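You operate a simulated robot arm through the tools that you are given. There is no shell and no other tool. Be economical: measure what you need, move in short steps, check, and stop when the job is done.

The job below is to be done with a simulated two-armed robot. You get a single attempt, and the scene is never put back.

JOB
Open the drawer marked done, fetch the tub with yellow lid and set it in the front of the drawer marked done and shut the done again. Then take the tub with blue lid and put it on the front of the keyboard shelf. Then push the left door of left balance shut. Then take the tub with grey lid and leave it on the wide flat weight with blue ring. Then take the blue certificate sleeve and put it on the clear plate marked cover. Then put the five-hundred gram weight with green neck on the thin flat weight with white ring. Then open the drawer marked spares. The order counts. Set down upright: tub with yellow lid, tub with blue lid, tub with grey lid, five-hundred gram weight with green neck.

Only the result counts: the job must be done as asked and must still hold three seconds after the hand-in. Knocking over, shifting, dropping, spilling or breaking anything else fails it. A push-on lid holds only when it is set on centred and level and pressed home; a screw cap is set on level and turned clockwise until tight.

ROBOT AND FRAMES
Two 7-joint arms with two-finger parallel grippers on one trunk, on a base that drives. Base frame: it is fixed to the floor where the robot stands at the start and does not move with it; the origin is under the middle of the robot, x ahead of it, y to its left, z up. Readings come in cm, degrees, newtons and seconds.
The left shoulder is at the start at [6.1, 19.7, 80.4], the right one opposite. With the tool pointing down near the work surface each hand reaches from about 10 to 70 cm from the robot's upright axis, wherever it stands, measured 20 degrees to its own side. Places, roughly: blue certificate sleeve [-400, 150, 100]; clear plate marked cover [-525, -125, 50]; drawer marked done [90, 0, 50]; drawer marked spares [90, 0, 20]; five-hundred gram weight with green neck [-475, 150, 100]; front of the drawer marked done [100, 10, 50]; front of the keyboard shelf (35x15 cm) [-132, -174, 72]; left door of left balance [-50, -170, 100]; thin flat weight with white ring [-525, 150, 75]; tub with blue lid (6x6x8 cm) [100, -50, 50]; tub with grey lid (6x6x8 cm) [-330, -50, 50]; tub with yellow lid (6x6x8 cm) [30, 220, 130]; wide flat weight with blue ring [-125, 50, 75]. Payload 1.57 kg a hand.
The tool frame of a hand sits at the grasp point between the pads (the TCP): z along the fingers, y along the line on which they close. The tips reach 3 cm beyond it. Largest opening 11 cm; finger width 2.4, thickness 1.2; the body of the gripper, 4.8 by 11.2 cm, starts 7.8 cm behind the TCP.
Orientation is told as [roll, pitch, yaw] about the base's x, y, z axes, in that order, counted from this pose: with the fingers straight down and closing along the base's y, the tool's x points along the base's -x, its y along +y and its z along -z.

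CONTROLS
- The arms move only by the tool jog_arm. It takes "left_targets", "right_targets" or both (then of equal length, played together; a hand with none holds still); each is a list of rows, each a list of 7 numbers: the shift along the tool's x, y, z in cm, then the turn, a rotation vector about the tool's x, y, z in degrees, then the finger opening in cm, from 0 to 11. In form: [[dx, dy, dz, wx, wy, wz, grip], ...]. A call has 1 to 12 rows; each row shifts and turns the commanded pose from where the row before left it, along the tool's axes as they then stand. Each row takes 0.2 s and may step no farther than 5 cm and 8.6 degrees from the row before; otherwise, or with a gripper value out of range, the whole call is refused. Where a pose cannot be reached the arm comes as near as it can. A force on the tool above 40 N (or 10 N above the force at the start of the call, whichever is more), or a blocked arm, ends the call early, and 0.2 s more pass. The fingers move at their own pace (about 7.2 cm/s each) and stop on an object; they squeeze with about 26 N. The grip force told is the motor's: it shows also when the fingers shut on nothing. Time passes only in rows, and 0.2 s behind the last, so rows that do not move let the fingers close. The reply holds the time, the measured pose of the TCP, the force on the tool along the base axes, the opening and the grip force, in the units named above and with some noise, with the torque about the TCP (base axes, N m) and any sound that the robot's microphone picked up.
- Cameras (640 x 400 px; columns grow to the right, rows downward): "scene" is now at [10.55, -0.92, 138.09]; the picture's right is [-0.12, -0.99, -0.00], its down [-0.81, 0.09, -0.58] and it looks along [0.58, -0.07, -0.81] (base axes); focal length 277 px, centre (320, 200). "left" rides on the left gripper at [7, -1.6, -14.1] in its tool frame; the picture's right is [0.23, 0.97, 0.00], its down [-0.85, 0.20, -0.48] and it looks along [-0.47, 0.11, 0.88] (tool axes); focal length 222 px, centre (320, 200). "right" rides on the right gripper at [7, 1.6, -14.1] in its tool frame; the picture's right is [-0.23, 0.97, 0.00], its down [-0.85, -0.20, -0.48] and it looks along [-0.47, -0.11, 0.88] (tool axes); focal length 222 px, centre (320, 200). There is no depth. A picture from a camera that has moved, and an enlarged one, comes with that camera's place and axes in the base frame and with its lens.
- camera(camera): a new picture of that camera. No time passes.
- slide_trunk(by): slides the trunk up (or, below 0, down) by that many cm; the arms and the scene camera ride with it, the base frame stays. It gives what a move gives, with no picture.
- base_move(legs): drives the robot by 1 to 6 legs, each [ahead, left, turn to the left] in cm, cm and degrees, along the robot's own axes; the way and the turn of a leg run together, so that a leg with both is an arc; at most 150 cm and 180 degrees a leg. The arms and the cameras ride along, it lands a little off, and it stops where it bumps. It gives what a move gives.
- turn_head(pan, tilt): turns the head with the scene camera to pan (to the left, within 86 degrees either way) and tilt (down, from -29 to 69), counted from straight ahead of the robot. It gives what a move gives.
- zoom(camera, box): a new picture of the part [left, top, right, bottom] of that camera's present view, enlarged. No time passes.
- sign_off(): hands the job in; it is judged then, once.

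Work in short steps. Places have to be worked out from the pictures, the camera data and where the tool is seen: move nearer, look again, correct. Check each grasp and each placing, and mend what went wrong. You have 207 turns and 202 pictures in all, those below and enlarged ones among them. Open the grippers and draw the arms clear of the work before you hand the job in, unless the task says otherwise; then end with one line.

The tools are called after "Emit:" as a command line: name --argument value ..., lists and objects as JSON in quotes. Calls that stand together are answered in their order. jog_arm: Moves the arms, as the interface text tells. Its arguments: {"type":"object","properties":{"left_targets":{"type":"array","items":{"type":"array","items":{"type":"number"}}},"right_targets":{"type":"array","items":{"type":"array","items":{"type":"number"}}}},"required":[]} The other tools are called the same way: slide_trunk (by) slides the trunk up or down; base_move (legs) drives the base; turn_head (pan, tilt) turns the head that bears the scene camera; camera (camera) takes a picture; zoom (camera, box) takes an enlarged picture of a part of a camera's view; sign_off () hands the job in.

At the start:

```text
time: 0.0
left_ee_pos: [42.77, 14.19, 79.44]
left_orientation: [0.0, 0.1, 0.0]
left_wrist_force: [-0.4, -0.4, 0.4]
left_moment: [0.0, -0.04, -0.01]
left_finger_gap: 11.0
left_finger_force: 0.1
right_ee_pos: [37.17, -25.43, 76.19]
right_orientation: [0.0, 0.2, 0.0]
right_wrist_force: [0.2, 0.9, 0.3]
right_moment: [0.02, 0.05, -0.03]
right_finger_gap: 10.97
right_finger_force: 0.1
trunk travel left (down, up): [-40.0, 59.0]
robot x, y, heading: [0.0, -0.1, -0.2]
head pan, tilt: [-6.6, 54.4]
```

scene: 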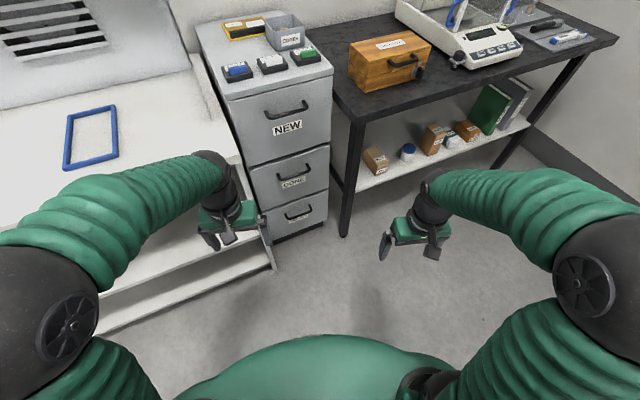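
right: 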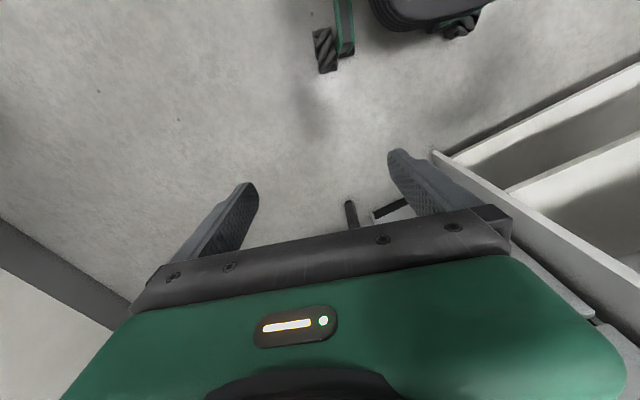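
left: 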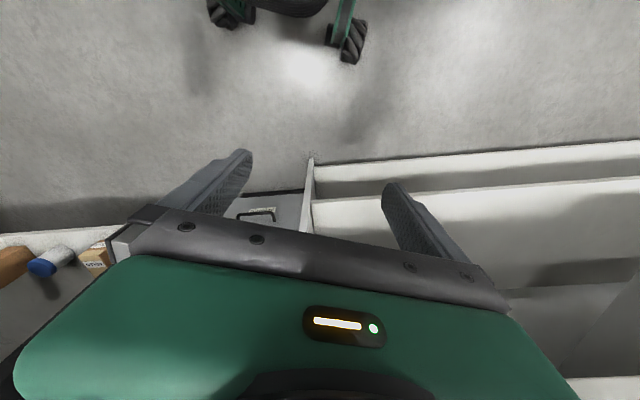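

I'll survey the surroundings first: zoom on the cabinet, then turn the head.

Emit:
zoom --camera "scene" --box '[190, 0, 430, 250]'

Emit:
turn_head --pan 75 --tilt 15

Emit:
camera --camera "scene"

```text
1.60 times, centred on (310, 125) of scene
camera zoom: at [10.55, -0.92, 138.09], right [-0.12, -0.99, 0.0], down [-0.81, 0.09, -0.58], along [0.58, -0.07, -0.81], focal length 444 px, centre (336, 320)
```

zoom: 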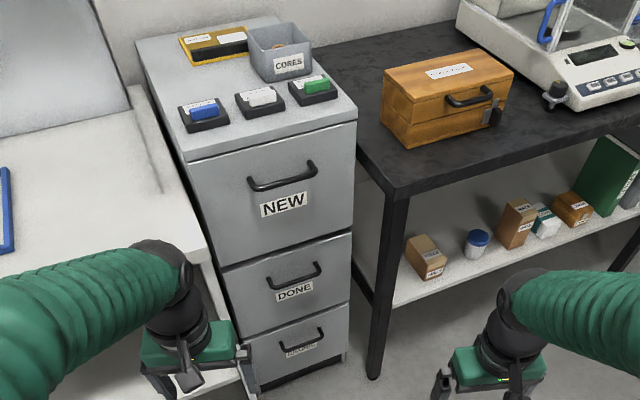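

```text
time: 1.6
left_ee_pos: [42.73, 14.1, 79.47]
left_orientation: [0.1, -0.1, 0.0]
left_wrist_force: [0.3, 0.0, -0.2]
left_moment: [-0.01, 0.0, 0.0]
left_finger_gap: 11.01
left_finger_force: 0.1
right_ee_pos: [37.03, -25.53, 76.09]
right_orientation: [-0.1, 0.0, 0.0]
right_wrist_force: [0.0, -0.5, 0.2]
right_moment: [0.02, 0.0, -0.02]
right_finger_gap: 10.99
right_finger_force: 0.0
trunk travel left (down, up): [-40.0, 59.0]
robot x, y, heading: [0.1, 0.37, 0.2]
head pan, tilt: [75.0, 15.0]
```

```text
197 pictures are left
camera scene: at [5.76, 8.94, 144.05], right [0.97, -0.26, 0.0], down [-0.07, -0.25, -0.97], along [0.25, 0.93, -0.26], focal length 277 px, centre (320, 200)
```

scene: 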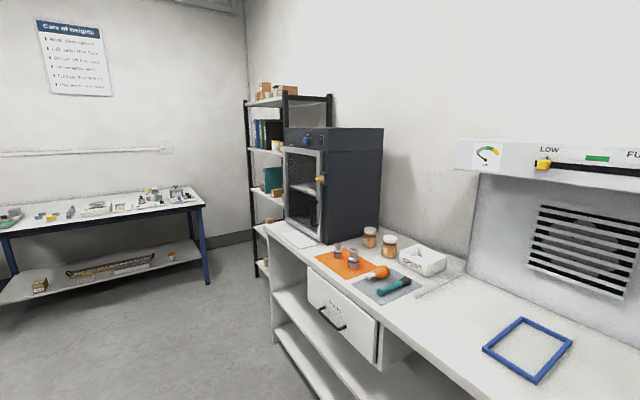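

Zoom on the rack for the yellow-lidded tub, then look to the right.

Emit:
zoom --camera "scene" --box '[230, 70, 350, 145]'

Emit:
turn_head --pan -60 --tilt 25

Emit:
camera --camera "scene"

```text
5.33 times, centred on (290, 108) of scene
camera zoom: at [5.76, 8.94, 144.05], right [0.97, -0.26, 0.0], down [-0.07, -0.25, -0.97], along [0.25, 0.93, -0.26], focal length 1479 px, centre (480, 693)
```

zoom: 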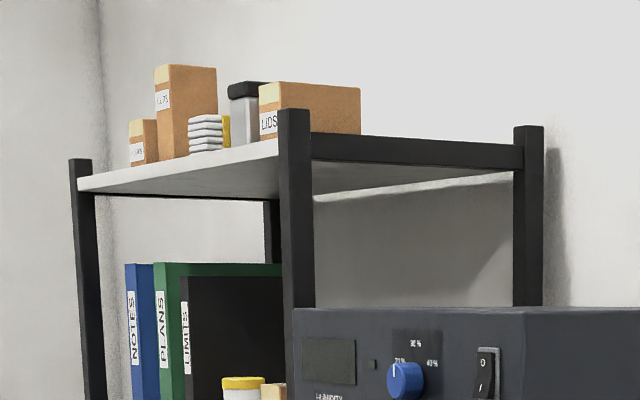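

```text
time: 3.7
left_ee_pos: [42.7, 14.15, 79.43]
left_orientation: [0.1, 0.0, 0.0]
left_wrist_force: [-0.7, -0.4, -0.1]
left_moment: [0.01, 0.02, -0.01]
left_finger_gap: 11.0
left_finger_force: 0.2
right_ee_pos: [37.0, -25.44, 76.04]
right_orientation: [0.0, 0.0, -0.1]
right_wrist_force: [-1.7, 0.1, 0.3]
right_moment: [0.0, -0.04, -0.01]
right_finger_gap: 10.99
right_finger_force: 0.0
trunk travel left (down, up): [-40.0, 59.0]
robot x, y, heading: [0.13, -0.11, -0.1]
head pan, tilt: [-60.0, 25.0]
```

```text
195 pictures are left
camera scene: at [7.95, -8.07, 142.42], right [-0.87, -0.5, 0.0], down [-0.21, 0.37, -0.91], along [0.45, -0.78, -0.42], focal length 277 px, centre (320, 200)
```

scene: 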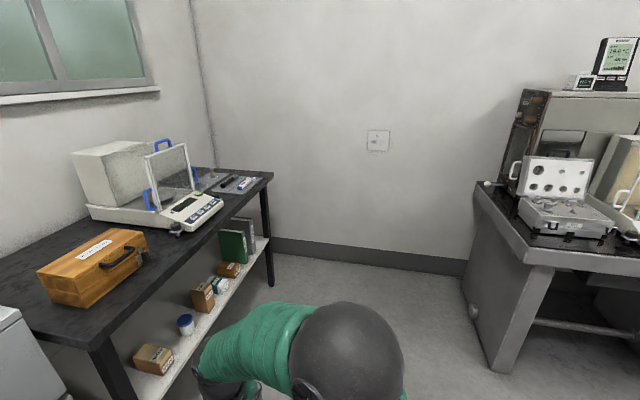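

The room looks yawed about +19° relative to the base frame. I turn the robot to align with it and look at the cabinet again.

Emit:
base_move --legs '[[0, 0, 19]]'

Emit:
turn_head --pan -15 --tilt 45

Emit:
camera --camera "scene"

```text
time: 5.2
left_ee_pos: [35.69, 27.48, 79.52]
left_orientation: [0.0, -0.1, 19.4]
left_wrist_force: [0.5, 0.8, 0.1]
left_moment: [0.0, 0.02, 0.02]
left_finger_gap: 11.02
left_finger_force: 0.2
right_ee_pos: [43.37, -11.83, 76.17]
right_orientation: [0.1, 0.0, 19.3]
right_wrist_force: [-0.3, -0.5, 1.0]
right_moment: [0.0, 0.01, 0.01]
right_finger_gap: 11.03
right_finger_force: 0.0
trunk travel left (down, up): [-40.0, 59.0]
robot x, y, heading: [0.08, 0.16, 19.2]
head pan, tilt: [-60.0, 25.0]
```

```text
time: 6.3
left_ee_pos: [35.39, 27.45, 79.47]
left_orientation: [0.1, 0.0, 19.3]
left_wrist_force: [0.4, -0.7, 0.0]
left_moment: [0.02, 0.0, 0.01]
left_finger_gap: 10.99
left_finger_force: 0.2
right_ee_pos: [43.35, -11.9, 76.24]
right_orientation: [0.1, -0.1, 19.3]
right_wrist_force: [-0.1, 0.0, 0.5]
right_moment: [0.0, -0.05, -0.02]
right_finger_gap: 11.0
right_finger_force: 0.0
trunk travel left (down, up): [-40.0, 59.0]
robot x, y, heading: [0.05, 0.13, 18.9]
head pan, tilt: [-15.0, 45.0]
```

```text
194 pictures are left
camera scene: at [11.28, 1.58, 139.36], right [0.07, -1.0, 0.0], down [-0.71, -0.05, -0.71], along [0.7, 0.05, -0.71], focal length 277 px, centre (320, 200)
```

scene: 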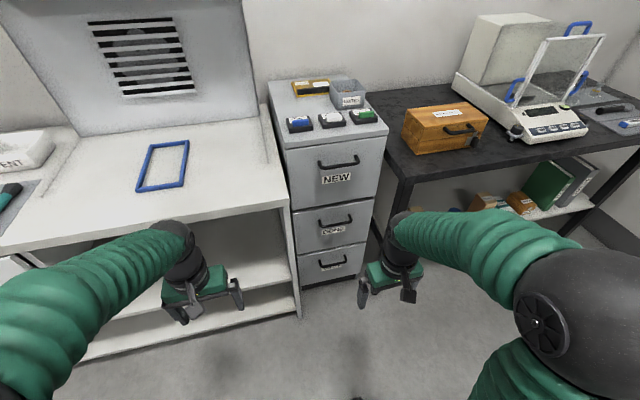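

Zoom in on the cabinet drawers for handle geometry.

Emit:
zoom --camera "scene" --box '[265, 70, 425, 310]'

```text
1.67 times, centred on (345, 190) of scene
camera zoom: at [11.28, 1.58, 139.36], right [0.07, -1.0, 0.0], down [-0.71, -0.05, -0.71], along [0.7, 0.05, -0.71], focal length 462 px, centre (278, 217)
```

zoom: 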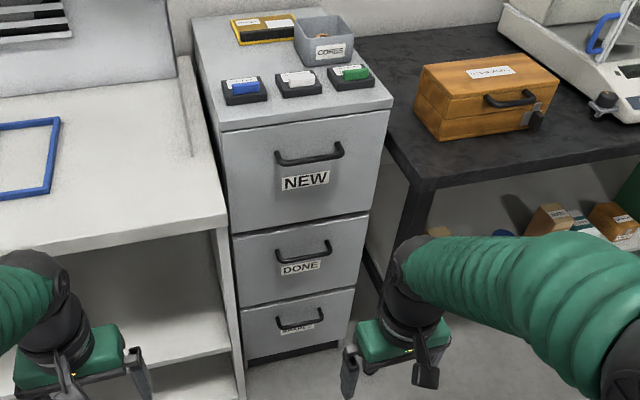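

Geometry (robot-frame a ahead, l left): DONE handle ≈ a 77, l −26, z 58. The right hand is already at l≈−25; I move it forward and down, then rotate fingers forward.

Emit:
jog_arm --right_targets '[[-4, 0, 3, 0, 0, 0, 8], [-4, 0, 3, 0, 0, 0, 6], [-4, 0, 3, 0, 0, 0, 6], [-4, 0, 3, 0, 0, 0, 6], [-4, 0, 3, 0, 0, 0, 6], [0, 0, 1, 0, -8.5, 0, 6], [0, 0, 0, 0, -8.5, 0, 6], [0, 0, 0, 0, -8.5, 0, 6], [0, 0, 0, 0, -8.5, 0, 6], [0, 0, 0, 0, -8.5, 0, 6], [0, 0, 0, 0, -8.5, 0, 6]]'

Emit:
jog_arm --right_targets '[[0, 0, 0, 0, -8, 0, 6], [0, 0, 0, 0, -8, 0, 6], [0, 0, 0, 0, -8, 0, 6], [0, 0, 0, 0, -8, 0, 6], [0, 0, 0, 0, -7, 0, 6]]'

```text
time: 8.7
left_ee_pos: [35.44, 27.41, 79.42]
left_orientation: [0.0, 0.0, 19.4]
left_wrist_force: [-0.2, 0.3, -0.2]
left_moment: [0.02, 0.04, 0.01]
left_finger_gap: 10.99
left_finger_force: 0.0
right_ee_pos: [62.22, -5.27, 60.22]
right_orientation: [0.1, -51.0, 19.3]
right_wrist_force: [-0.4, -0.1, 0.0]
right_moment: [0.02, 0.02, 0.01]
right_finger_gap: 5.98
right_finger_force: 0.0
trunk travel left (down, up): [-40.0, 59.0]
robot x, y, heading: [0.06, -0.57, 19.2]
head pan, tilt: [-15.0, 45.0]
```

```text
time: 9.9
left_ee_pos: [35.6, 27.38, 79.46]
left_orientation: [0.0, 0.0, 19.4]
left_wrist_force: [0.2, -0.2, 0.1]
left_moment: [-0.01, 0.01, 0.0]
left_finger_gap: 10.99
left_finger_force: 0.0
right_ee_pos: [62.28, -5.13, 60.17]
right_orientation: [173.8, -89.8, -154.5]
right_wrist_force: [-0.2, 0.2, 1.3]
right_moment: [0.01, 0.01, -0.01]
right_finger_gap: 5.99
right_finger_force: 0.1
trunk travel left (down, up): [-40.0, 59.0]
robot x, y, heading: [0.18, 0.24, 19.3]
head pan, tilt: [-15.0, 45.0]
```

Tool is now horizontal. Next I roll it 90° about its own axis so the fingers close vertically.

Emit:
jog_arm --right_targets '[[0, 0, 0, 0, 0, 8.2, 6], [0, 0, 0, 0, 0, 8.2, 6], [0, 0, 0, 0, 0, 8.2, 6], [0, 0, 0, 0, 0, 8.2, 6], [0, 0, 0, 0, 0, 8.2, 6], [0, 0, 0, 0, 0, 8.2, 6], [0, 0, 0, 0, 0, 8.2, 6], [0, 0, 0, 0, 0, 8.2, 6], [0, 0, 0, 0, 0, 8.2, 6], [0, 0, 0, 0, 0, 8.2, 6], [0, 0, 0, 0, 0, 8, 6]]'

Emit:
camera --camera "right"

Emit:
camera --camera "scene"

```text
time: 12.3
left_ee_pos: [35.63, 27.37, 79.56]
left_orientation: [0.1, 0.0, 19.4]
left_wrist_force: [0.0, -0.3, -0.1]
left_moment: [-0.01, 0.02, 0.0]
left_finger_gap: 10.99
left_finger_force: 0.1
right_ee_pos: [62.25, -5.29, 60.28]
right_orientation: [90.0, 0.1, -70.6]
right_wrist_force: [-0.5, -0.5, -0.3]
right_moment: [-0.02, 0.01, 0.01]
right_finger_gap: 6.01
right_finger_force: 0.0
trunk travel left (down, up): [-40.0, 59.0]
robot x, y, heading: [-0.34, 0.11, 19.2]
head pan, tilt: [-15.0, 45.0]
```

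```text
192 pictures are left
camera right: at [46.72, -3.38, 61.91], right [0.08, -0.22, 0.97], down [-0.17, -0.96, -0.2], along [0.98, -0.15, -0.11], focal length 222 px, centre (320, 200)
```

right: 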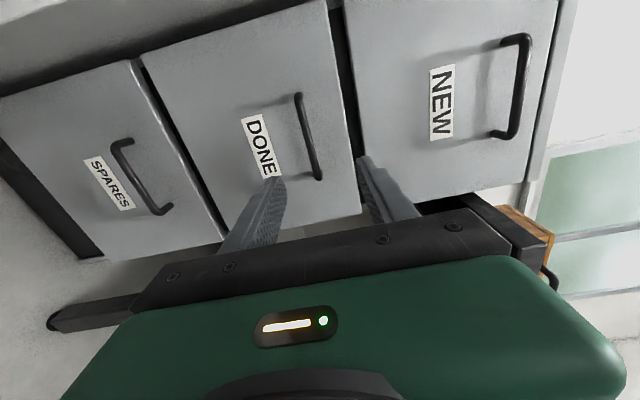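

```text
191 pictures are left
camera scene: at [11.35, 1.52, 139.35], right [0.07, -1.0, 0.0], down [-0.71, -0.05, -0.71], along [0.7, 0.05, -0.71], focal length 277 px, centre (320, 200)
```

scene: 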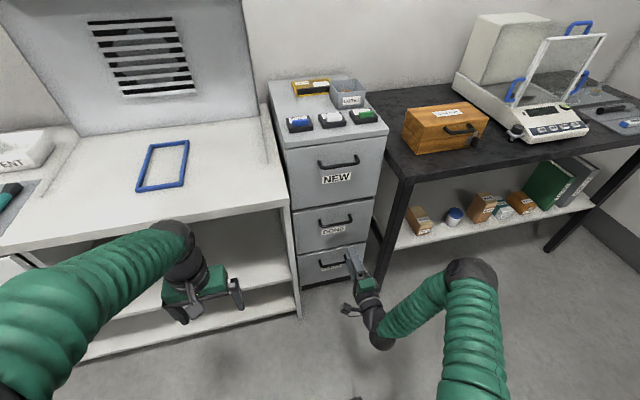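

Triangulated handle at ≈(79.9, 0.9, 58.5); I move in 17.6 ahead and 1.8 down, then close.

Emit:
jog_arm --right_targets '[[0, -1.8, 4.4, 0, 0, 0, 6], [0, 0, 4.4, 0, 0, 0, 6], [0, 0, 4.4, 0, 0, 0, 6], [0, 0, 4.4, 0, 0, 0, 6]]'

Emit:
camera --camera "right"

```text
time: 13.3
left_ee_pos: [35.57, 27.5, 79.38]
left_orientation: [0.0, 0.1, 19.3]
left_wrist_force: [0.0, 0.6, 0.3]
left_moment: [0.01, -0.03, 0.01]
left_finger_gap: 11.0
left_finger_force: 0.1
right_ee_pos: [78.91, 0.54, 58.39]
right_orientation: [90.1, 0.1, -70.7]
right_wrist_force: [-0.1, 0.5, 0.1]
right_moment: [0.03, -0.01, -0.02]
right_finger_gap: 5.98
right_finger_force: 0.1
trunk travel left (down, up): [-40.0, 59.0]
robot x, y, heading: [0.01, 0.23, 19.4]
head pan, tilt: [-15.0, 45.0]
```

```text
190 pictures are left
camera right: at [63.44, 2.44, 60.09], right [0.08, -0.21, 0.97], down [-0.17, -0.97, -0.2], along [0.98, -0.15, -0.11], focal length 222 px, centre (320, 200)
```

right: 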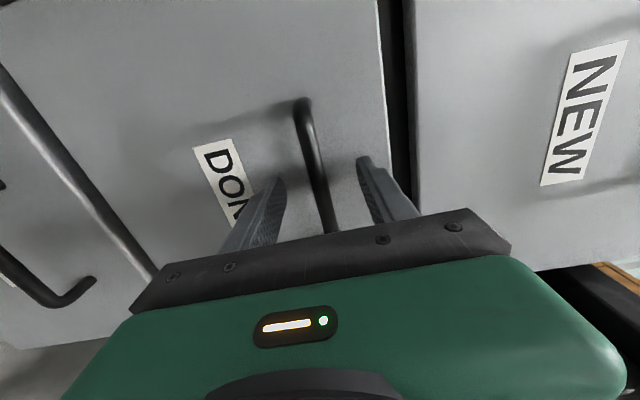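

Bar is between the fingers. Close, then pull back.

Emit:
jog_arm --right_targets '[[0, 0, 0, 0, 0, 0, 0], [0, 0, 0, 0, 0, 0, 0], [0, 0, 0, 0, 0, 0, 0], [0, 0, -2, 0, 0, 0, 0], [0, 0, -3, 0, 0, 0, 0], [0, 0, -3, 0, 0, 0, 0], [0, 0, -3, 0, 0, 0, 0], [0, 0, -3, 0, 0, 0, 0]]'

Emit:
camera --camera "scene"

```text
time: 15.1
left_ee_pos: [35.27, 27.55, 79.57]
left_orientation: [-0.3, -0.2, 19.4]
left_wrist_force: [0.2, 0.2, -0.1]
left_moment: [-0.03, 0.01, -0.01]
left_finger_gap: 11.02
left_finger_force: 0.0
right_ee_pos: [65.31, -3.8, 58.48]
right_orientation: [90.1, 0.0, -70.6]
right_wrist_force: [-4.7, 10.7, 11.0]
right_moment: [0.13, 0.07, 0.63]
right_finger_gap: 1.18
right_finger_force: 29.4
trunk travel left (down, up): [-40.0, 59.0]
robot x, y, heading: [0.18, -0.03, 19.4]
head pan, tilt: [-15.0, 45.0]
```

```text
189 pictures are left
camera scene: at [10.99, 1.84, 139.39], right [0.08, -1.0, 0.0], down [-0.7, -0.05, -0.71], along [0.71, 0.05, -0.71], focal length 277 px, centre (320, 200)
```

scene: 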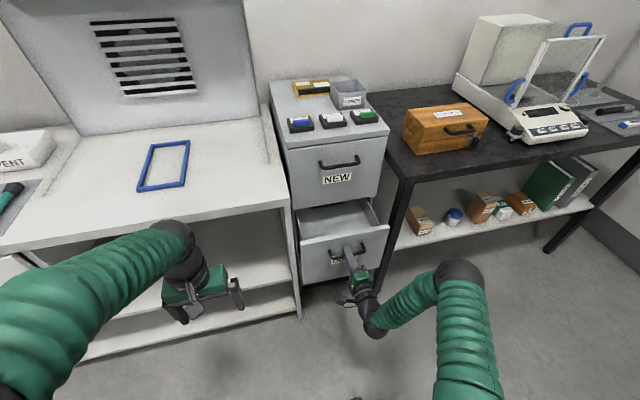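

Opened ~14 cm; continue another 14 cm with a slight leftward relief.

Emit:
jog_arm --right_targets '[[0.3, 0, -3, 0, 0, 0, 0], [0.2, 0, -3, 0, 0, 0, 0], [0.2, 0, -3, 0, 0, 0, 0], [0.1, 0, -3, 0, 0, 0, 0], [0.1, 0, -2, 0, 0, 0, 0]]'

Emit:
camera --camera "scene"

```text
time: 16.3
left_ee_pos: [35.46, 27.17, 79.6]
left_orientation: [0.1, -0.2, 19.1]
left_wrist_force: [-0.4, 0.4, 0.6]
left_moment: [-0.03, 0.0, 0.0]
left_finger_gap: 11.0
left_finger_force: 0.1
right_ee_pos: [52.09, -8.18, 58.59]
right_orientation: [90.3, 0.0, -71.0]
right_wrist_force: [4.9, -18.0, 25.2]
right_moment: [0.06, -0.02, 0.21]
right_finger_gap: 1.18
right_finger_force: 29.1
trunk travel left (down, up): [-40.0, 59.0]
robot x, y, heading: [-0.08, 0.08, 19.4]
head pan, tilt: [-15.0, 45.0]
```

```text
188 pictures are left
camera scene: at [11.03, 1.14, 139.42], right [0.07, -1.0, 0.0], down [-0.7, -0.05, -0.71], along [0.71, 0.05, -0.71], focal length 277 px, centre (320, 200)
```

scene: 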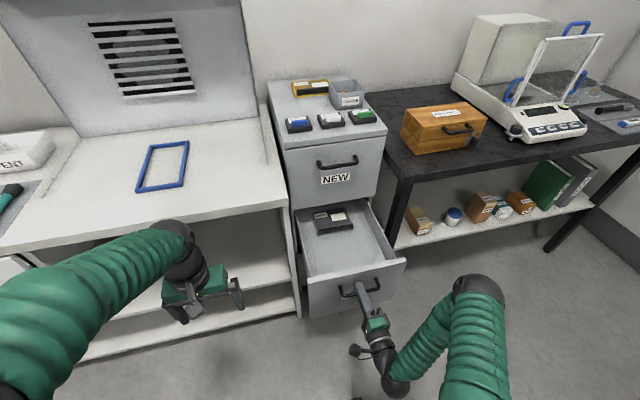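

Drawer is open ~28 cm. Release and back the hand off straight; turn the head left for the drive.

Emit:
jog_arm --right_targets '[[0, 0, 0, 0, 0, 0, 5], [0, 0, 0, 0, 0, 0, 5], [0, 0, -4, 0, 0, 0, 6], [0, 0, -4, 0, 0, 0, 6], [0, 0, -4, 0, 0, 0, 6]]'

Emit:
base_move --legs '[[-8, 0, 0], [0, 100, 0], [0, 50, 0]]'

Emit:
turn_head --pan 20 --tilt 15

Emit:
camera --camera "scene"

```text
time: 17.5
left_ee_pos: [35.5, 27.27, 79.55]
left_orientation: [0.0, -0.1, 19.4]
left_wrist_force: [0.2, -0.2, -0.8]
left_moment: [-0.01, -0.01, -0.03]
left_finger_gap: 11.01
left_finger_force: 0.1
right_ee_pos: [40.56, -11.92, 58.28]
right_orientation: [90.1, 0.1, -70.6]
right_wrist_force: [-0.5, -1.3, 0.2]
right_moment: [0.0, 0.0, -0.03]
right_finger_gap: 5.97
right_finger_force: 0.0
trunk travel left (down, up): [-40.0, 59.0]
robot x, y, heading: [0.06, -0.07, 19.3]
head pan, tilt: [-15.0, 45.0]
```

```text
time: 25.9
left_ee_pos: [-22.57, 165.95, 79.42]
left_orientation: [0.1, 0.0, 19.6]
left_wrist_force: [0.0, -0.4, -0.8]
left_moment: [0.05, -0.02, 0.01]
left_finger_gap: 11.01
left_finger_force: 0.1
right_ee_pos: [-17.24, 126.59, 58.2]
right_orientation: [90.1, 0.3, -70.3]
right_wrist_force: [0.2, -0.2, 0.7]
right_moment: [0.01, -0.03, 0.02]
right_finger_gap: 5.99
right_finger_force: 0.0
trunk travel left (down, up): [-40.0, 59.0]
robot x, y, heading: [-57.96, 138.64, 19.7]
head pan, tilt: [-15.0, 45.0]
```

```text
time: 26.9
left_ee_pos: [-22.69, 166.03, 79.59]
left_orientation: [0.0, 0.0, 19.6]
left_wrist_force: [0.5, -0.7, -0.1]
left_moment: [0.0, -0.04, 0.01]
left_finger_gap: 11.0
left_finger_force: 0.0
right_ee_pos: [-17.37, 126.9, 58.25]
right_orientation: [90.0, 0.0, -70.2]
right_wrist_force: [-0.2, 0.4, 0.3]
right_moment: [-0.01, -0.01, 0.0]
right_finger_gap: 6.01
right_finger_force: 0.0
trunk travel left (down, up): [-40.0, 59.0]
robot x, y, heading: [-58.09, 138.55, 19.4]
head pan, tilt: [20.0, 15.0]
```

```text
187 pictures are left
camera scene: at [-47.65, 145.39, 144.03], right [0.64, -0.77, 0.0], down [-0.2, -0.17, -0.97], along [0.74, 0.62, -0.26], focal length 277 px, centre (320, 200)
```

scene: 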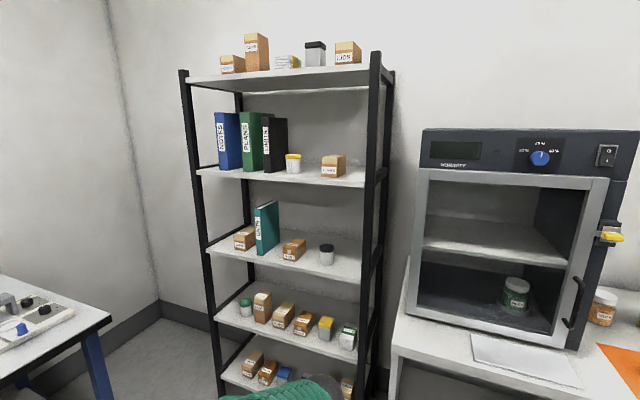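

Yellow tub ≈ (28, 222.5, 130.5), on the second shelf. I'll align the left arm with it: drive left 33, raise the trunk, look again.

Emit:
base_move --legs '[[0, 33, 0]]'

Emit:
slide_trunk --by 35

Emit:
turn_head --pan 5 --tilt 30

Emit:
camera --camera "scene"

```text
time: 29.1
left_ee_pos: [-33.74, 197.09, 79.43]
left_orientation: [0.2, 0.1, 19.6]
left_wrist_force: [-0.3, -1.3, -0.1]
left_moment: [0.02, -0.01, 0.0]
left_finger_gap: 10.99
left_finger_force: 0.0
right_ee_pos: [-28.41, 157.97, 58.2]
right_orientation: [90.1, 0.1, -70.2]
right_wrist_force: [0.9, 0.3, -0.5]
right_moment: [-0.01, 0.01, 0.04]
right_finger_gap: 5.98
right_finger_force: 0.1
trunk travel left (down, up): [-40.0, 59.0]
robot x, y, heading: [-69.23, 169.65, 19.8]
head pan, tilt: [20.0, 15.0]
```

```text
time: 32.5
left_ee_pos: [-33.95, 197.29, 114.59]
left_orientation: [0.0, -0.1, 19.7]
left_wrist_force: [-0.2, -0.4, -0.2]
left_moment: [-0.02, 0.03, 0.02]
left_finger_gap: 11.0
left_finger_force: 0.0
right_ee_pos: [-28.51, 158.03, 93.12]
right_orientation: [90.1, -0.1, -70.3]
right_wrist_force: [0.0, 0.4, 0.4]
right_moment: [0.03, 0.0, 0.01]
right_finger_gap: 6.0
right_finger_force: 0.0
trunk travel left (down, up): [-75.0, 24.0]
robot x, y, heading: [-68.89, 169.99, 19.6]
head pan, tilt: [20.0, 15.0]
```

```text
time: 33.3
left_ee_pos: [-33.78, 197.17, 114.56]
left_orientation: [0.0, 0.0, 19.6]
left_wrist_force: [-0.3, 0.2, -0.3]
left_moment: [-0.01, -0.01, 0.0]
left_finger_gap: 11.0
left_finger_force: 0.1
right_ee_pos: [-28.46, 157.99, 93.28]
right_orientation: [90.1, 0.0, -70.2]
right_wrist_force: [0.2, 0.5, -0.3]
right_moment: [-0.03, -0.01, -0.04]
right_finger_gap: 6.0
right_finger_force: 0.0
trunk travel left (down, up): [-75.0, 24.0]
robot x, y, heading: [-69.06, 169.6, 20.0]
head pan, tilt: [5.0, 30.0]
```

```text
186 pictures are left
camera scene: at [-57.73, 174.38, 176.63], right [0.42, -0.91, 0.0], down [-0.45, -0.21, -0.87], along [0.79, 0.36, -0.5], focal length 277 px, centre (320, 200)
```

scene: 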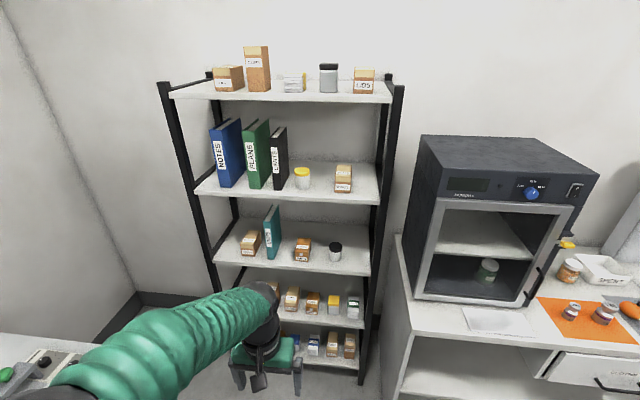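

Emit:
zoom --camera "scene" --box '[190, 60, 410, 210]'

```text
2.67 times, centred on (300, 135) of scene
camera zoom: at [-57.73, 174.38, 176.63], right [0.42, -0.91, 0.0], down [-0.45, -0.21, -0.87], along [0.79, 0.36, -0.5], focal length 740 px, centre (373, 373)
```

zoom: 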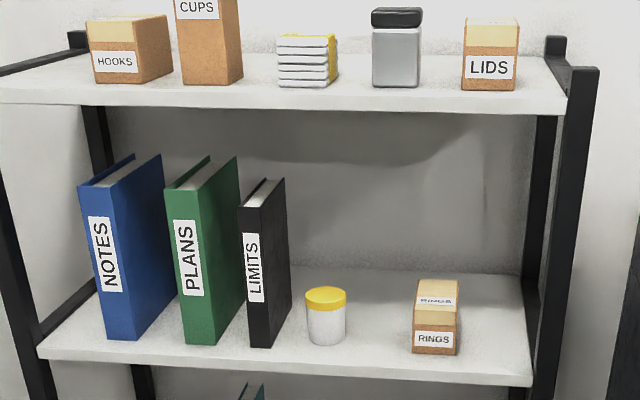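

Tub ≈ (28, 221.5, 130.5), about 7 cm inside the shelf edge. Drive ahead 33 and pitch the left tool to 45° down.

Emit:
base_move --legs '[[33, 0, 0]]'

Emit:
jog_arm --left_targets '[[0, 0, -4, 0, -7.5, 0, 10], [0, 0, -4, 0, -7.5, 0, 10], [0, 0, -4, 0, -7.5, 0, 10], [0, 0, -4, 0, -7.5, 0, 10], [0, 0, -4, 0, -7.5, 0, 10], [0, 0, -4, 0, -7.5, 0, 10]]'

Emit:
camera --camera "left"

Emit:
camera --camera "scene"

```text
time: 35.4
left_ee_pos: [-3.31, 208.22, 114.54]
left_orientation: [0.0, -0.3, 19.6]
left_wrist_force: [0.0, -0.4, 0.2]
left_moment: [0.04, 0.01, 0.0]
left_finger_gap: 11.0
left_finger_force: 0.0
right_ee_pos: [2.15, 169.11, 93.25]
right_orientation: [90.2, 0.0, -70.3]
right_wrist_force: [0.2, -0.4, 0.2]
right_moment: [-0.01, -0.03, -0.04]
right_finger_gap: 5.99
right_finger_force: 0.0
trunk travel left (down, up): [-75.0, 24.0]
robot x, y, heading: [-38.27, 180.3, 19.7]
head pan, tilt: [5.0, 30.0]
```

```text
time: 36.8
left_ee_pos: [-2.53, 207.29, 122.91]
left_orientation: [0.1, -44.2, 19.4]
left_wrist_force: [-0.1, 0.2, 0.5]
left_moment: [0.03, 0.02, 0.0]
left_finger_gap: 9.98
left_finger_force: 0.0
left hand out of reach, approached as far as the arm can: row 4, 5, 6
right_ee_pos: [2.0, 169.03, 93.31]
right_orientation: [90.2, -0.1, -70.3]
right_wrist_force: [0.1, 0.4, -0.4]
right_moment: [0.01, -0.01, 0.02]
right_finger_gap: 6.0
right_finger_force: 0.1
trunk travel left (down, up): [-75.0, 24.0]
robot x, y, heading: [-38.28, 180.47, 19.6]
head pan, tilt: [5.0, 30.0]
```

```text
184 pictures are left
camera left: at [-16.05, 200.84, 128.17], right [-0.48, 0.86, -0.16], down [0.2, 0.28, 0.94], along [0.86, 0.42, -0.3], focal length 222 px, centre (320, 200)
```

left: 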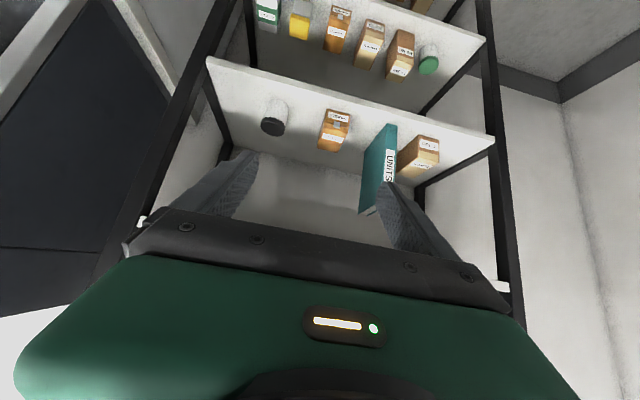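

```text
183 pictures are left
camera scene: at [-27.22, 185.22, 176.64], right [0.42, -0.91, 0.0], down [-0.45, -0.21, -0.87], along [0.79, 0.36, -0.5], focal length 277 px, centre (320, 200)
```

scene: 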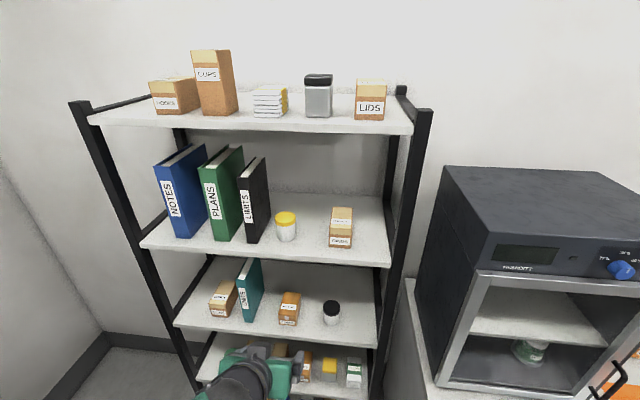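

Raise the trunk 20 more to bring the hand up to tub height, then re-read.

Emit:
slide_trunk --by 20

Emit:
jog_arm --left_targets '[[0, 0, 0, 0, 0, 0, 10]]'

```text
time: 39.0
left_ee_pos: [-2.53, 207.48, 142.84]
left_orientation: [0.1, -44.1, 19.6]
left_wrist_force: [-0.8, 0.3, -0.3]
left_moment: [-0.03, 0.01, -0.02]
left_finger_gap: 10.01
left_finger_force: 0.0
right_ee_pos: [2.21, 169.15, 113.32]
right_orientation: [90.1, 0.1, -70.4]
right_wrist_force: [-0.2, -0.7, 0.0]
right_moment: [-0.03, -0.04, 0.0]
right_finger_gap: 5.99
right_finger_force: 0.0
trunk travel left (down, up): [-95.0, 4.0]
robot x, y, heading: [-38.41, 180.54, 19.7]
head pan, tilt: [5.0, 30.0]
```

```text
time: 39.4
left_ee_pos: [-2.42, 207.36, 142.87]
left_orientation: [0.2, -44.1, 19.6]
left_wrist_force: [-0.3, -0.4, 1.0]
left_moment: [0.01, -0.03, -0.03]
left_finger_gap: 10.02
left_finger_force: 0.0
right_ee_pos: [2.33, 169.1, 113.19]
right_orientation: [90.1, 0.1, -70.3]
right_wrist_force: [-0.4, -0.4, -0.4]
right_moment: [0.06, -0.01, -0.02]
right_finger_gap: 5.99
right_finger_force: 0.0
trunk travel left (down, up): [-95.0, 4.0]
robot x, y, heading: [-38.27, 180.58, 19.8]
head pan, tilt: [5.0, 30.0]
```

Move to a pre-grasp point 12 cm back along the tool axis from the tub, then look.

Emit:
jog_arm --left_targets '[[-2.55, 0.47, 3.27, 0, 0, 0, 8], [-2.55, 0.47, 3.27, 0, 0, 0, 8], [-2.55, 0.47, 3.27, 0, 0, 0, 8], [-2.55, 0.47, 3.27, 0, 0, 0, 8], [-2.55, 0.47, 3.27, 0, 0, 0, 8], [-2.55, 0.47, 3.27, 0, 0, 0, 8]]'

Emit:
camera --camera "left"

Emit:
zoom --camera "scene" --box '[150, 120, 390, 270]'

```text
time: 40.8
left_ee_pos: [19.97, 218.67, 139.21]
left_orientation: [0.2, -44.0, 19.6]
left_wrist_force: [-0.1, 0.5, -0.1]
left_moment: [0.01, -0.03, 0.0]
left_finger_gap: 8.01
left_finger_force: 0.0
right_ee_pos: [2.46, 169.21, 113.13]
right_orientation: [90.0, 0.0, -70.3]
right_wrist_force: [0.3, -0.7, 0.3]
right_moment: [-0.01, -0.01, -0.02]
right_finger_gap: 6.02
right_finger_force: 0.0
trunk travel left (down, up): [-95.0, 4.0]
robot x, y, heading: [-38.76, 180.92, 19.6]
head pan, tilt: [5.0, 30.0]
```

```text
182 pictures are left
camera left: at [6.62, 212.13, 144.48], right [-0.48, 0.86, -0.16], down [0.2, 0.28, 0.94], along [0.85, 0.42, -0.31], focal length 222 px, centre (320, 200)
```

left: 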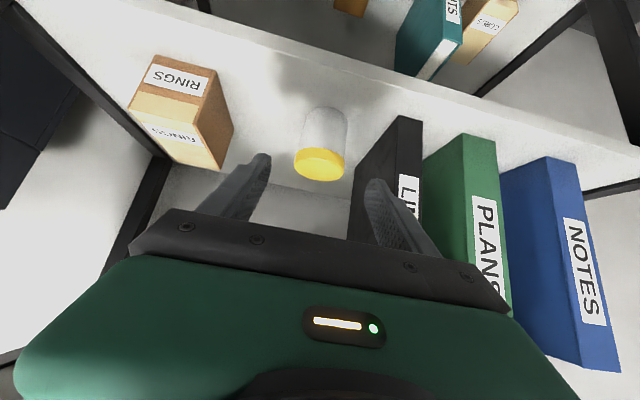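

```text
2.67 times, centred on (270, 195) of scene
camera zoom: at [-26.43, 185.61, 196.58], right [0.42, -0.91, 0.0], down [-0.46, -0.21, -0.86], along [0.78, 0.36, -0.5], focal length 740 px, centre (453, 213)
```

zoom: 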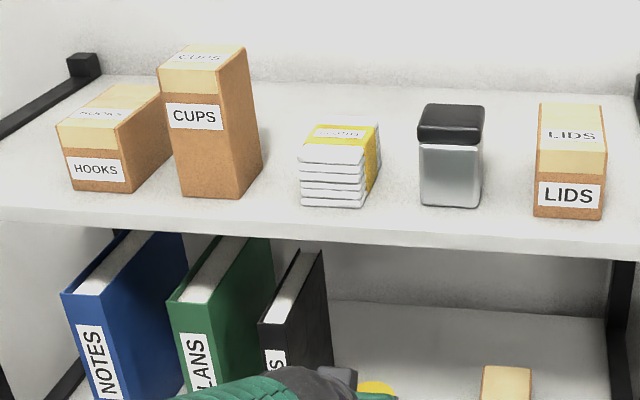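

Tub centred between fingers (≈(27, 221, 130.5)). Advance 10.6 along the tool axis and close.

Emit:
jog_arm --left_targets '[[0.1, 0, 3.6, 0, 0, 0, 8.5], [0.1, 0, 3.6, 0, 0, 0, 8.5], [0.1, 0, 3.4, 0, 0, 0, 8.5]]'

Emit:
camera --camera "left"

```text
time: 41.6
left_ee_pos: [26.79, 220.98, 131.51]
left_orientation: [0.1, -43.9, 19.6]
left_wrist_force: [-0.1, 0.5, 0.2]
left_moment: [0.03, 0.01, 0.02]
left_finger_gap: 8.52
left_finger_force: 0.0
right_ee_pos: [2.41, 169.06, 113.18]
right_orientation: [89.9, 0.1, -70.3]
right_wrist_force: [0.3, 0.3, -0.1]
right_moment: [-0.02, 0.02, -0.02]
right_finger_gap: 5.99
right_finger_force: 0.1
trunk travel left (down, up): [-95.0, 4.0]
robot x, y, heading: [-38.17, 180.84, 19.6]
head pan, tilt: [5.0, 30.0]
```

```text
180 pictures are left
camera left: at [13.29, 214.44, 136.84], right [-0.48, 0.86, -0.16], down [0.2, 0.28, 0.94], along [0.85, 0.42, -0.31], focal length 222 px, centre (320, 200)
```

left: 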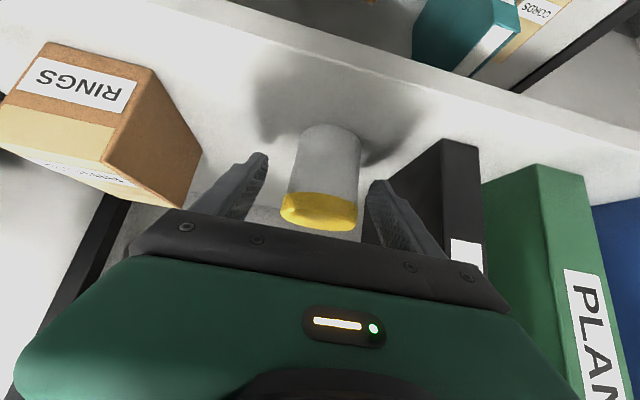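

Close on the tub, lift a little and check.

Emit:
jog_arm --left_targets '[[0, 0, 0, 0, 0, 0, 0], [0, 0, 0, 0, 0, 0, 0], [0, 0, 0, 0, 0, 0, 0], [-0.7, 0, -0.72, 0, 0, 0, 0], [-2.1, 0, -2.16, 0, 0, 0, 0]]'

Emit:
camera --camera "left"

```text
time: 42.8
left_ee_pos: [26.33, 220.64, 135.7]
left_orientation: [0.2, -44.2, 19.5]
left_wrist_force: [-0.8, -1.7, -1.0]
left_moment: [-0.02, 0.01, 0.01]
left_finger_gap: 5.78
left_finger_force: 26.2
right_ee_pos: [2.19, 169.01, 113.27]
right_orientation: [90.0, -0.1, -70.4]
right_wrist_force: [0.1, 0.0, 0.0]
right_moment: [0.02, -0.01, -0.02]
right_finger_gap: 5.98
right_finger_force: 0.0
trunk travel left (down, up): [-95.0, 4.0]
robot x, y, heading: [-38.39, 180.59, 19.7]
head pan, tilt: [5.0, 30.0]
```

```text
179 pictures are left
camera left: at [12.9, 214.28, 141.09], right [-0.48, 0.86, -0.16], down [0.2, 0.28, 0.94], along [0.85, 0.42, -0.31], focal length 222 px, centre (320, 200)
```

left: 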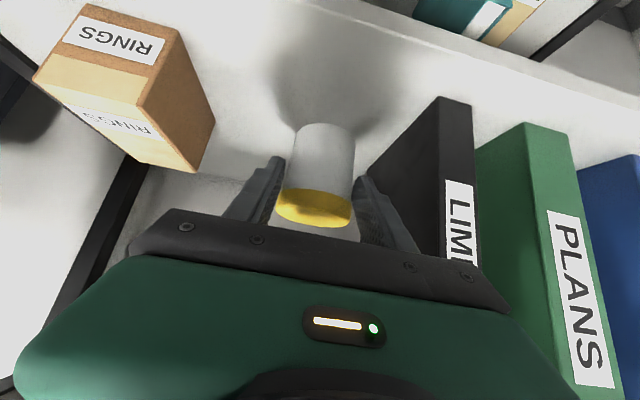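

Held (5.8 cm gap). Retract from the rack, back off, lower the trunk and drive right toward the bench's clear area for a regrasp.

Emit:
jog_arm --left_targets '[[3.5, 0, -3.4, 0, 0, 0, 0], [3.5, 0, -3.4, 0, 0, 0, 0], [3.5, 0, -3.4, 0, 0, 0, 0], [3.5, 0, -3.4, 0, 0, 0, 0], [3.5, 0, -3.4, 0, 0, 0, 0]]'

Emit:
base_move --legs '[[-40, 0, 0], [0, -75, 0], [0, -75, 0]]'

Emit:
slide_trunk --by -42

Emit:
turn_head --pan 5 --tilt 35

Emit:
camera --camera "scene"

```text
time: 44.0
left_ee_pos: [3.34, 212.45, 135.62]
left_orientation: [0.1, -44.2, 19.7]
left_wrist_force: [-0.4, 0.2, -1.5]
left_moment: [0.03, 0.02, -0.01]
left_finger_gap: 5.77
left_finger_force: 26.4
right_ee_pos: [1.9, 169.04, 113.34]
right_orientation: [90.2, -0.1, -70.4]
right_wrist_force: [-0.5, 0.0, 0.1]
right_moment: [0.02, -0.01, -0.01]
right_finger_gap: 6.01
right_finger_force: 0.1
trunk travel left (down, up): [-95.0, 4.0]
robot x, y, heading: [-38.2, 180.52, 19.7]
head pan, tilt: [5.0, 30.0]
```

```text
time: 53.9
left_ee_pos: [17.22, 57.37, 135.63]
left_orientation: [-0.4, -44.1, 20.6]
left_wrist_force: [-0.1, 0.2, -1.2]
left_moment: [-0.03, 0.04, -0.03]
left_finger_gap: 5.74
left_finger_force: 25.7
right_ee_pos: [16.42, 13.73, 113.36]
right_orientation: [90.0, -0.2, -69.4]
right_wrist_force: [-0.4, -0.4, -0.5]
right_moment: [-0.02, -0.01, 0.0]
right_finger_gap: 6.01
right_finger_force: 0.0
trunk travel left (down, up): [-95.0, 4.0]
robot x, y, heading: [-24.39, 24.1, 20.4]
head pan, tilt: [5.0, 30.0]
```

```text
refused: -42 is not a number from -40 to 40
```

```text
time: 54.6
left_ee_pos: [17.43, 56.66, 135.67]
left_orientation: [0.2, -44.1, 20.3]
left_wrist_force: [0.2, 0.0, -0.7]
left_moment: [0.01, 0.02, 0.0]
left_finger_gap: 5.75
left_finger_force: 26.3
right_ee_pos: [16.51, 13.06, 113.11]
right_orientation: [90.1, 0.1, -69.5]
right_wrist_force: [0.1, 0.1, -0.2]
right_moment: [0.0, 0.01, 0.01]
right_finger_gap: 5.99
right_finger_force: 0.1
trunk travel left (down, up): [-95.0, 4.0]
robot x, y, heading: [-24.62, 24.25, 20.3]
head pan, tilt: [5.0, 35.0]
```

```text
178 pictures are left
camera scene: at [-13.01, 28.69, 195.84], right [0.43, -0.9, 0.0], down [-0.52, -0.24, -0.82], along [0.74, 0.35, -0.57], focal length 277 px, centre (320, 200)
```

scene: 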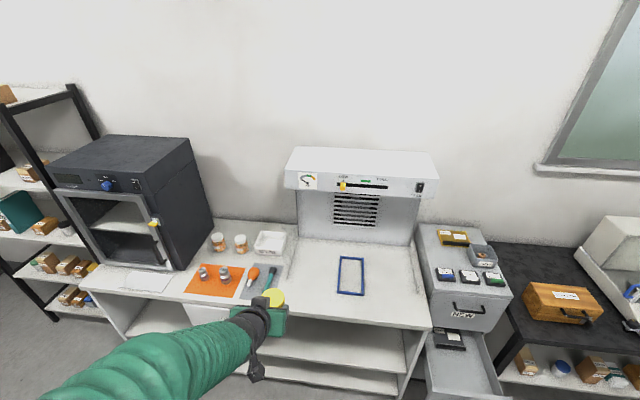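

Bench top ≈ z 84; clear spot between mat and blue frame. Lower trunk 30 and drive to it (ahead 27, left 6), keeping clear of the open drawer.

Emit:
slide_trunk --by -30

Emit:
base_move --legs '[[0, 6, -0.8], [27, 0, 0]]'

Emit:
turn_head --pan 8 --tilt 45

Emit:
camera --camera "scene"

```text
time: 57.6
left_ee_pos: [17.41, 56.75, 105.58]
left_orientation: [0.1, -44.3, 20.3]
left_wrist_force: [0.3, 0.7, -0.6]
left_moment: [-0.04, 0.0, 0.01]
left_finger_gap: 5.74
left_finger_force: 26.0
right_ee_pos: [16.48, 13.15, 83.27]
right_orientation: [90.0, 0.1, -69.5]
right_wrist_force: [0.0, 0.2, 0.0]
right_moment: [0.01, 0.01, 0.04]
right_finger_gap: 6.01
right_finger_force: 0.1
trunk travel left (down, up): [-65.0, 34.0]
robot x, y, heading: [-24.21, 24.39, 20.7]
head pan, tilt: [5.0, 35.0]
```

```text
time: 60.1
left_ee_pos: [41.15, 70.12, 105.67]
left_orientation: [0.6, -44.1, 18.9]
left_wrist_force: [0.2, -0.8, -0.6]
left_moment: [0.03, 0.04, 0.05]
left_finger_gap: 5.78
left_finger_force: 26.1
right_ee_pos: [39.51, 26.69, 83.11]
right_orientation: [90.1, 0.3, -70.5]
right_wrist_force: [0.5, -1.0, -0.8]
right_moment: [0.01, -0.05, 0.03]
right_finger_gap: 5.99
right_finger_force: 0.1
trunk travel left (down, up): [-65.0, 34.0]
robot x, y, heading: [-1.41, 38.74, 19.4]
head pan, tilt: [5.0, 35.0]
```

```text
time: 60.8
left_ee_pos: [41.06, 70.58, 105.52]
left_orientation: [0.1, -44.0, 19.1]
left_wrist_force: [0.2, -0.5, 0.2]
left_moment: [0.05, 0.05, 0.0]
left_finger_gap: 5.78
left_finger_force: 26.1
right_ee_pos: [39.37, 26.99, 83.2]
right_orientation: [90.1, 0.0, -70.5]
right_wrist_force: [0.8, 0.2, 0.2]
right_moment: [-0.02, -0.01, 0.0]
right_finger_gap: 6.0
right_finger_force: 0.1
trunk travel left (down, up): [-65.0, 34.0]
robot x, y, heading: [-1.36, 38.44, 19.5]
head pan, tilt: [8.0, 45.0]
```

```text
177 pictures are left
camera scene: at [9.23, 43.54, 164.36], right [0.46, -0.89, 0.0], down [-0.63, -0.33, -0.71], along [0.63, 0.33, -0.71], focal length 277 px, centre (320, 200)
```

scene: 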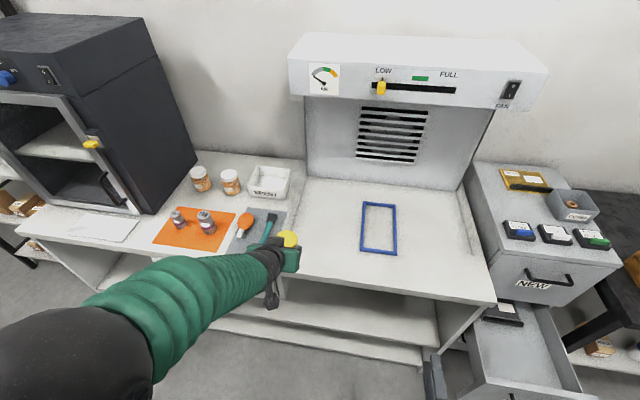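

Target spot ≈(59.5, 70). Move over it, then lower gently to contact.

Emit:
jog_arm --left_targets '[[-0.6, -1.34, 4.34, 0, 0, 0, 0], [-0.6, -1.34, 4.34, 0, 0, 0, 0], [-0.6, -1.34, 4.34, 0, 0, 0, 0], [-0.6, -1.34, 4.34, 0, 0, 0, 0], [-0.6, -1.34, 4.34, 0, 0, 0, 0]]'

Emit:
camera --camera "scene"

Emit:
camera --camera "left"

```text
time: 62.0
left_ee_pos: [59.44, 69.95, 91.88]
left_orientation: [0.1, -44.0, 19.3]
left_wrist_force: [-0.4, 0.1, -0.7]
left_moment: [-0.01, 0.02, 0.02]
left_finger_gap: 5.76
left_finger_force: 25.7
right_ee_pos: [39.56, 27.13, 83.26]
right_orientation: [90.1, 0.0, -70.5]
right_wrist_force: [-0.4, 0.5, 0.0]
right_moment: [0.01, 0.0, 0.01]
right_finger_gap: 5.99
right_finger_force: 0.0
trunk travel left (down, up): [-65.0, 34.0]
robot x, y, heading: [-1.37, 38.78, 19.3]
head pan, tilt: [8.0, 45.0]
```

```text
176 pictures are left
camera scene: at [9.59, 43.54, 164.33], right [0.46, -0.89, 0.0], down [-0.63, -0.33, -0.7], along [0.62, 0.33, -0.71], focal length 277 px, centre (320, 200)
```

scene: 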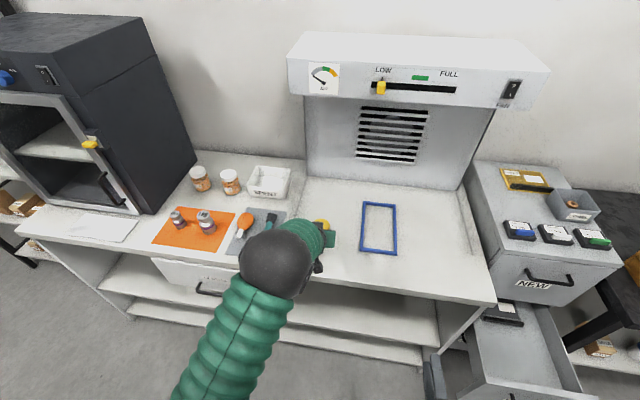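

```text
175 pictures are left
camera left: at [46.01, 63.49, 97.17], right [-0.48, 0.86, -0.16], down [0.2, 0.28, 0.94], along [0.86, 0.42, -0.31], focal length 222 px, centre (320, 200)
```

left: 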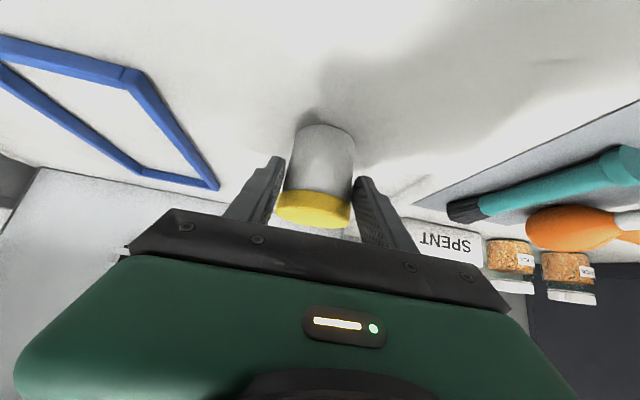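

Lower slowly in small steps; force threshold will stop it at contact.

Emit:
jog_arm --left_targets '[[0.7, 0, 0.72, 0, 0, 0, 0], [0.28, 0, 0.29, 0, 0, 0, 0], [0.28, 0, 0.29, 0, 0, 0, 0], [0.28, 0, 0.29, 0, 0, 0, 0]]'

Emit:
camera --camera "left"

```text
time: 63.0
left_ee_pos: [59.42, 69.71, 90.03]
left_orientation: [0.2, -44.3, 19.2]
left_wrist_force: [-2.1, 2.0, 16.3]
left_moment: [0.23, -0.43, 0.08]
left_finger_gap: 5.54
left_finger_force: 25.5
right_ee_pos: [39.25, 27.01, 83.28]
right_orientation: [90.1, 0.1, -70.5]
right_wrist_force: [-0.2, 0.2, -0.6]
right_moment: [0.01, -0.04, 0.01]
right_finger_gap: 6.01
right_finger_force: 0.0
trunk travel left (down, up): [-65.0, 34.0]
robot x, y, heading: [-1.93, 39.19, 19.4]
head pan, tilt: [8.0, 45.0]
```

```text
174 pictures are left
camera left: at [45.88, 63.47, 95.26], right [-0.48, 0.87, -0.16], down [0.2, 0.28, 0.94], along [0.86, 0.42, -0.3], focal length 222 px, centre (320, 200)
```

left: 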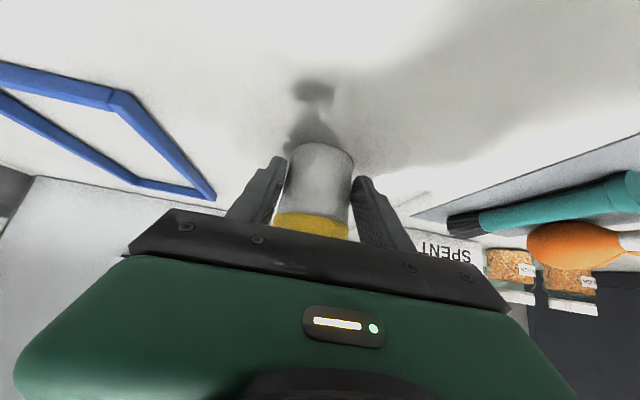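

Contact (16 N). Raise a hair to relieve, open, and check the tub stands.

Emit:
jog_arm --left_targets '[[-0.2, 0, -0.2, 0, 0, 0, 0], [0, 0, 0, 0, 0, 0, 7], [0, 0, 0, 0, 0, 0, 8.5], [0, 0, 0, 0, 0, 0, 8.5]]'

Emit:
camera --camera "left"

```text
time: 64.0
left_ee_pos: [59.37, 69.98, 90.0]
left_orientation: [0.2, -44.1, 19.2]
left_wrist_force: [-0.1, -0.3, 0.2]
left_moment: [0.0, -0.01, -0.03]
left_finger_gap: 8.49
left_finger_force: 0.0
right_ee_pos: [39.3, 27.0, 83.16]
right_orientation: [90.1, 0.1, -70.5]
right_wrist_force: [1.3, 0.2, -0.5]
right_moment: [0.03, -0.01, 0.0]
right_finger_gap: 6.01
right_finger_force: 0.1
trunk travel left (down, up): [-65.0, 34.0]
robot x, y, heading: [-1.22, 38.83, 19.5]
head pan, tilt: [8.0, 45.0]
```

```text
173 pictures are left
camera left: at [46.06, 63.52, 95.37], right [-0.48, 0.87, -0.15], down [0.2, 0.28, 0.94], along [0.86, 0.42, -0.31], focal length 222 px, centre (320, 200)
```

left: 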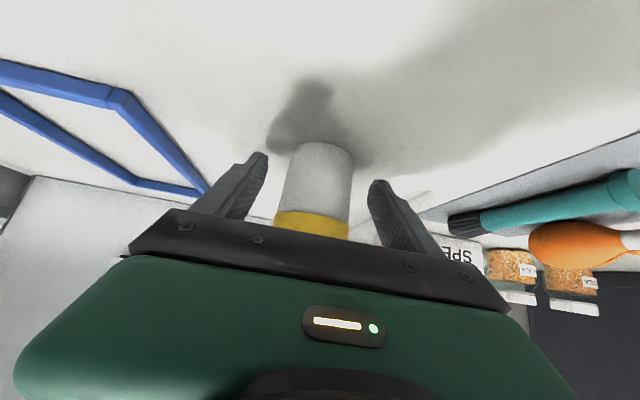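

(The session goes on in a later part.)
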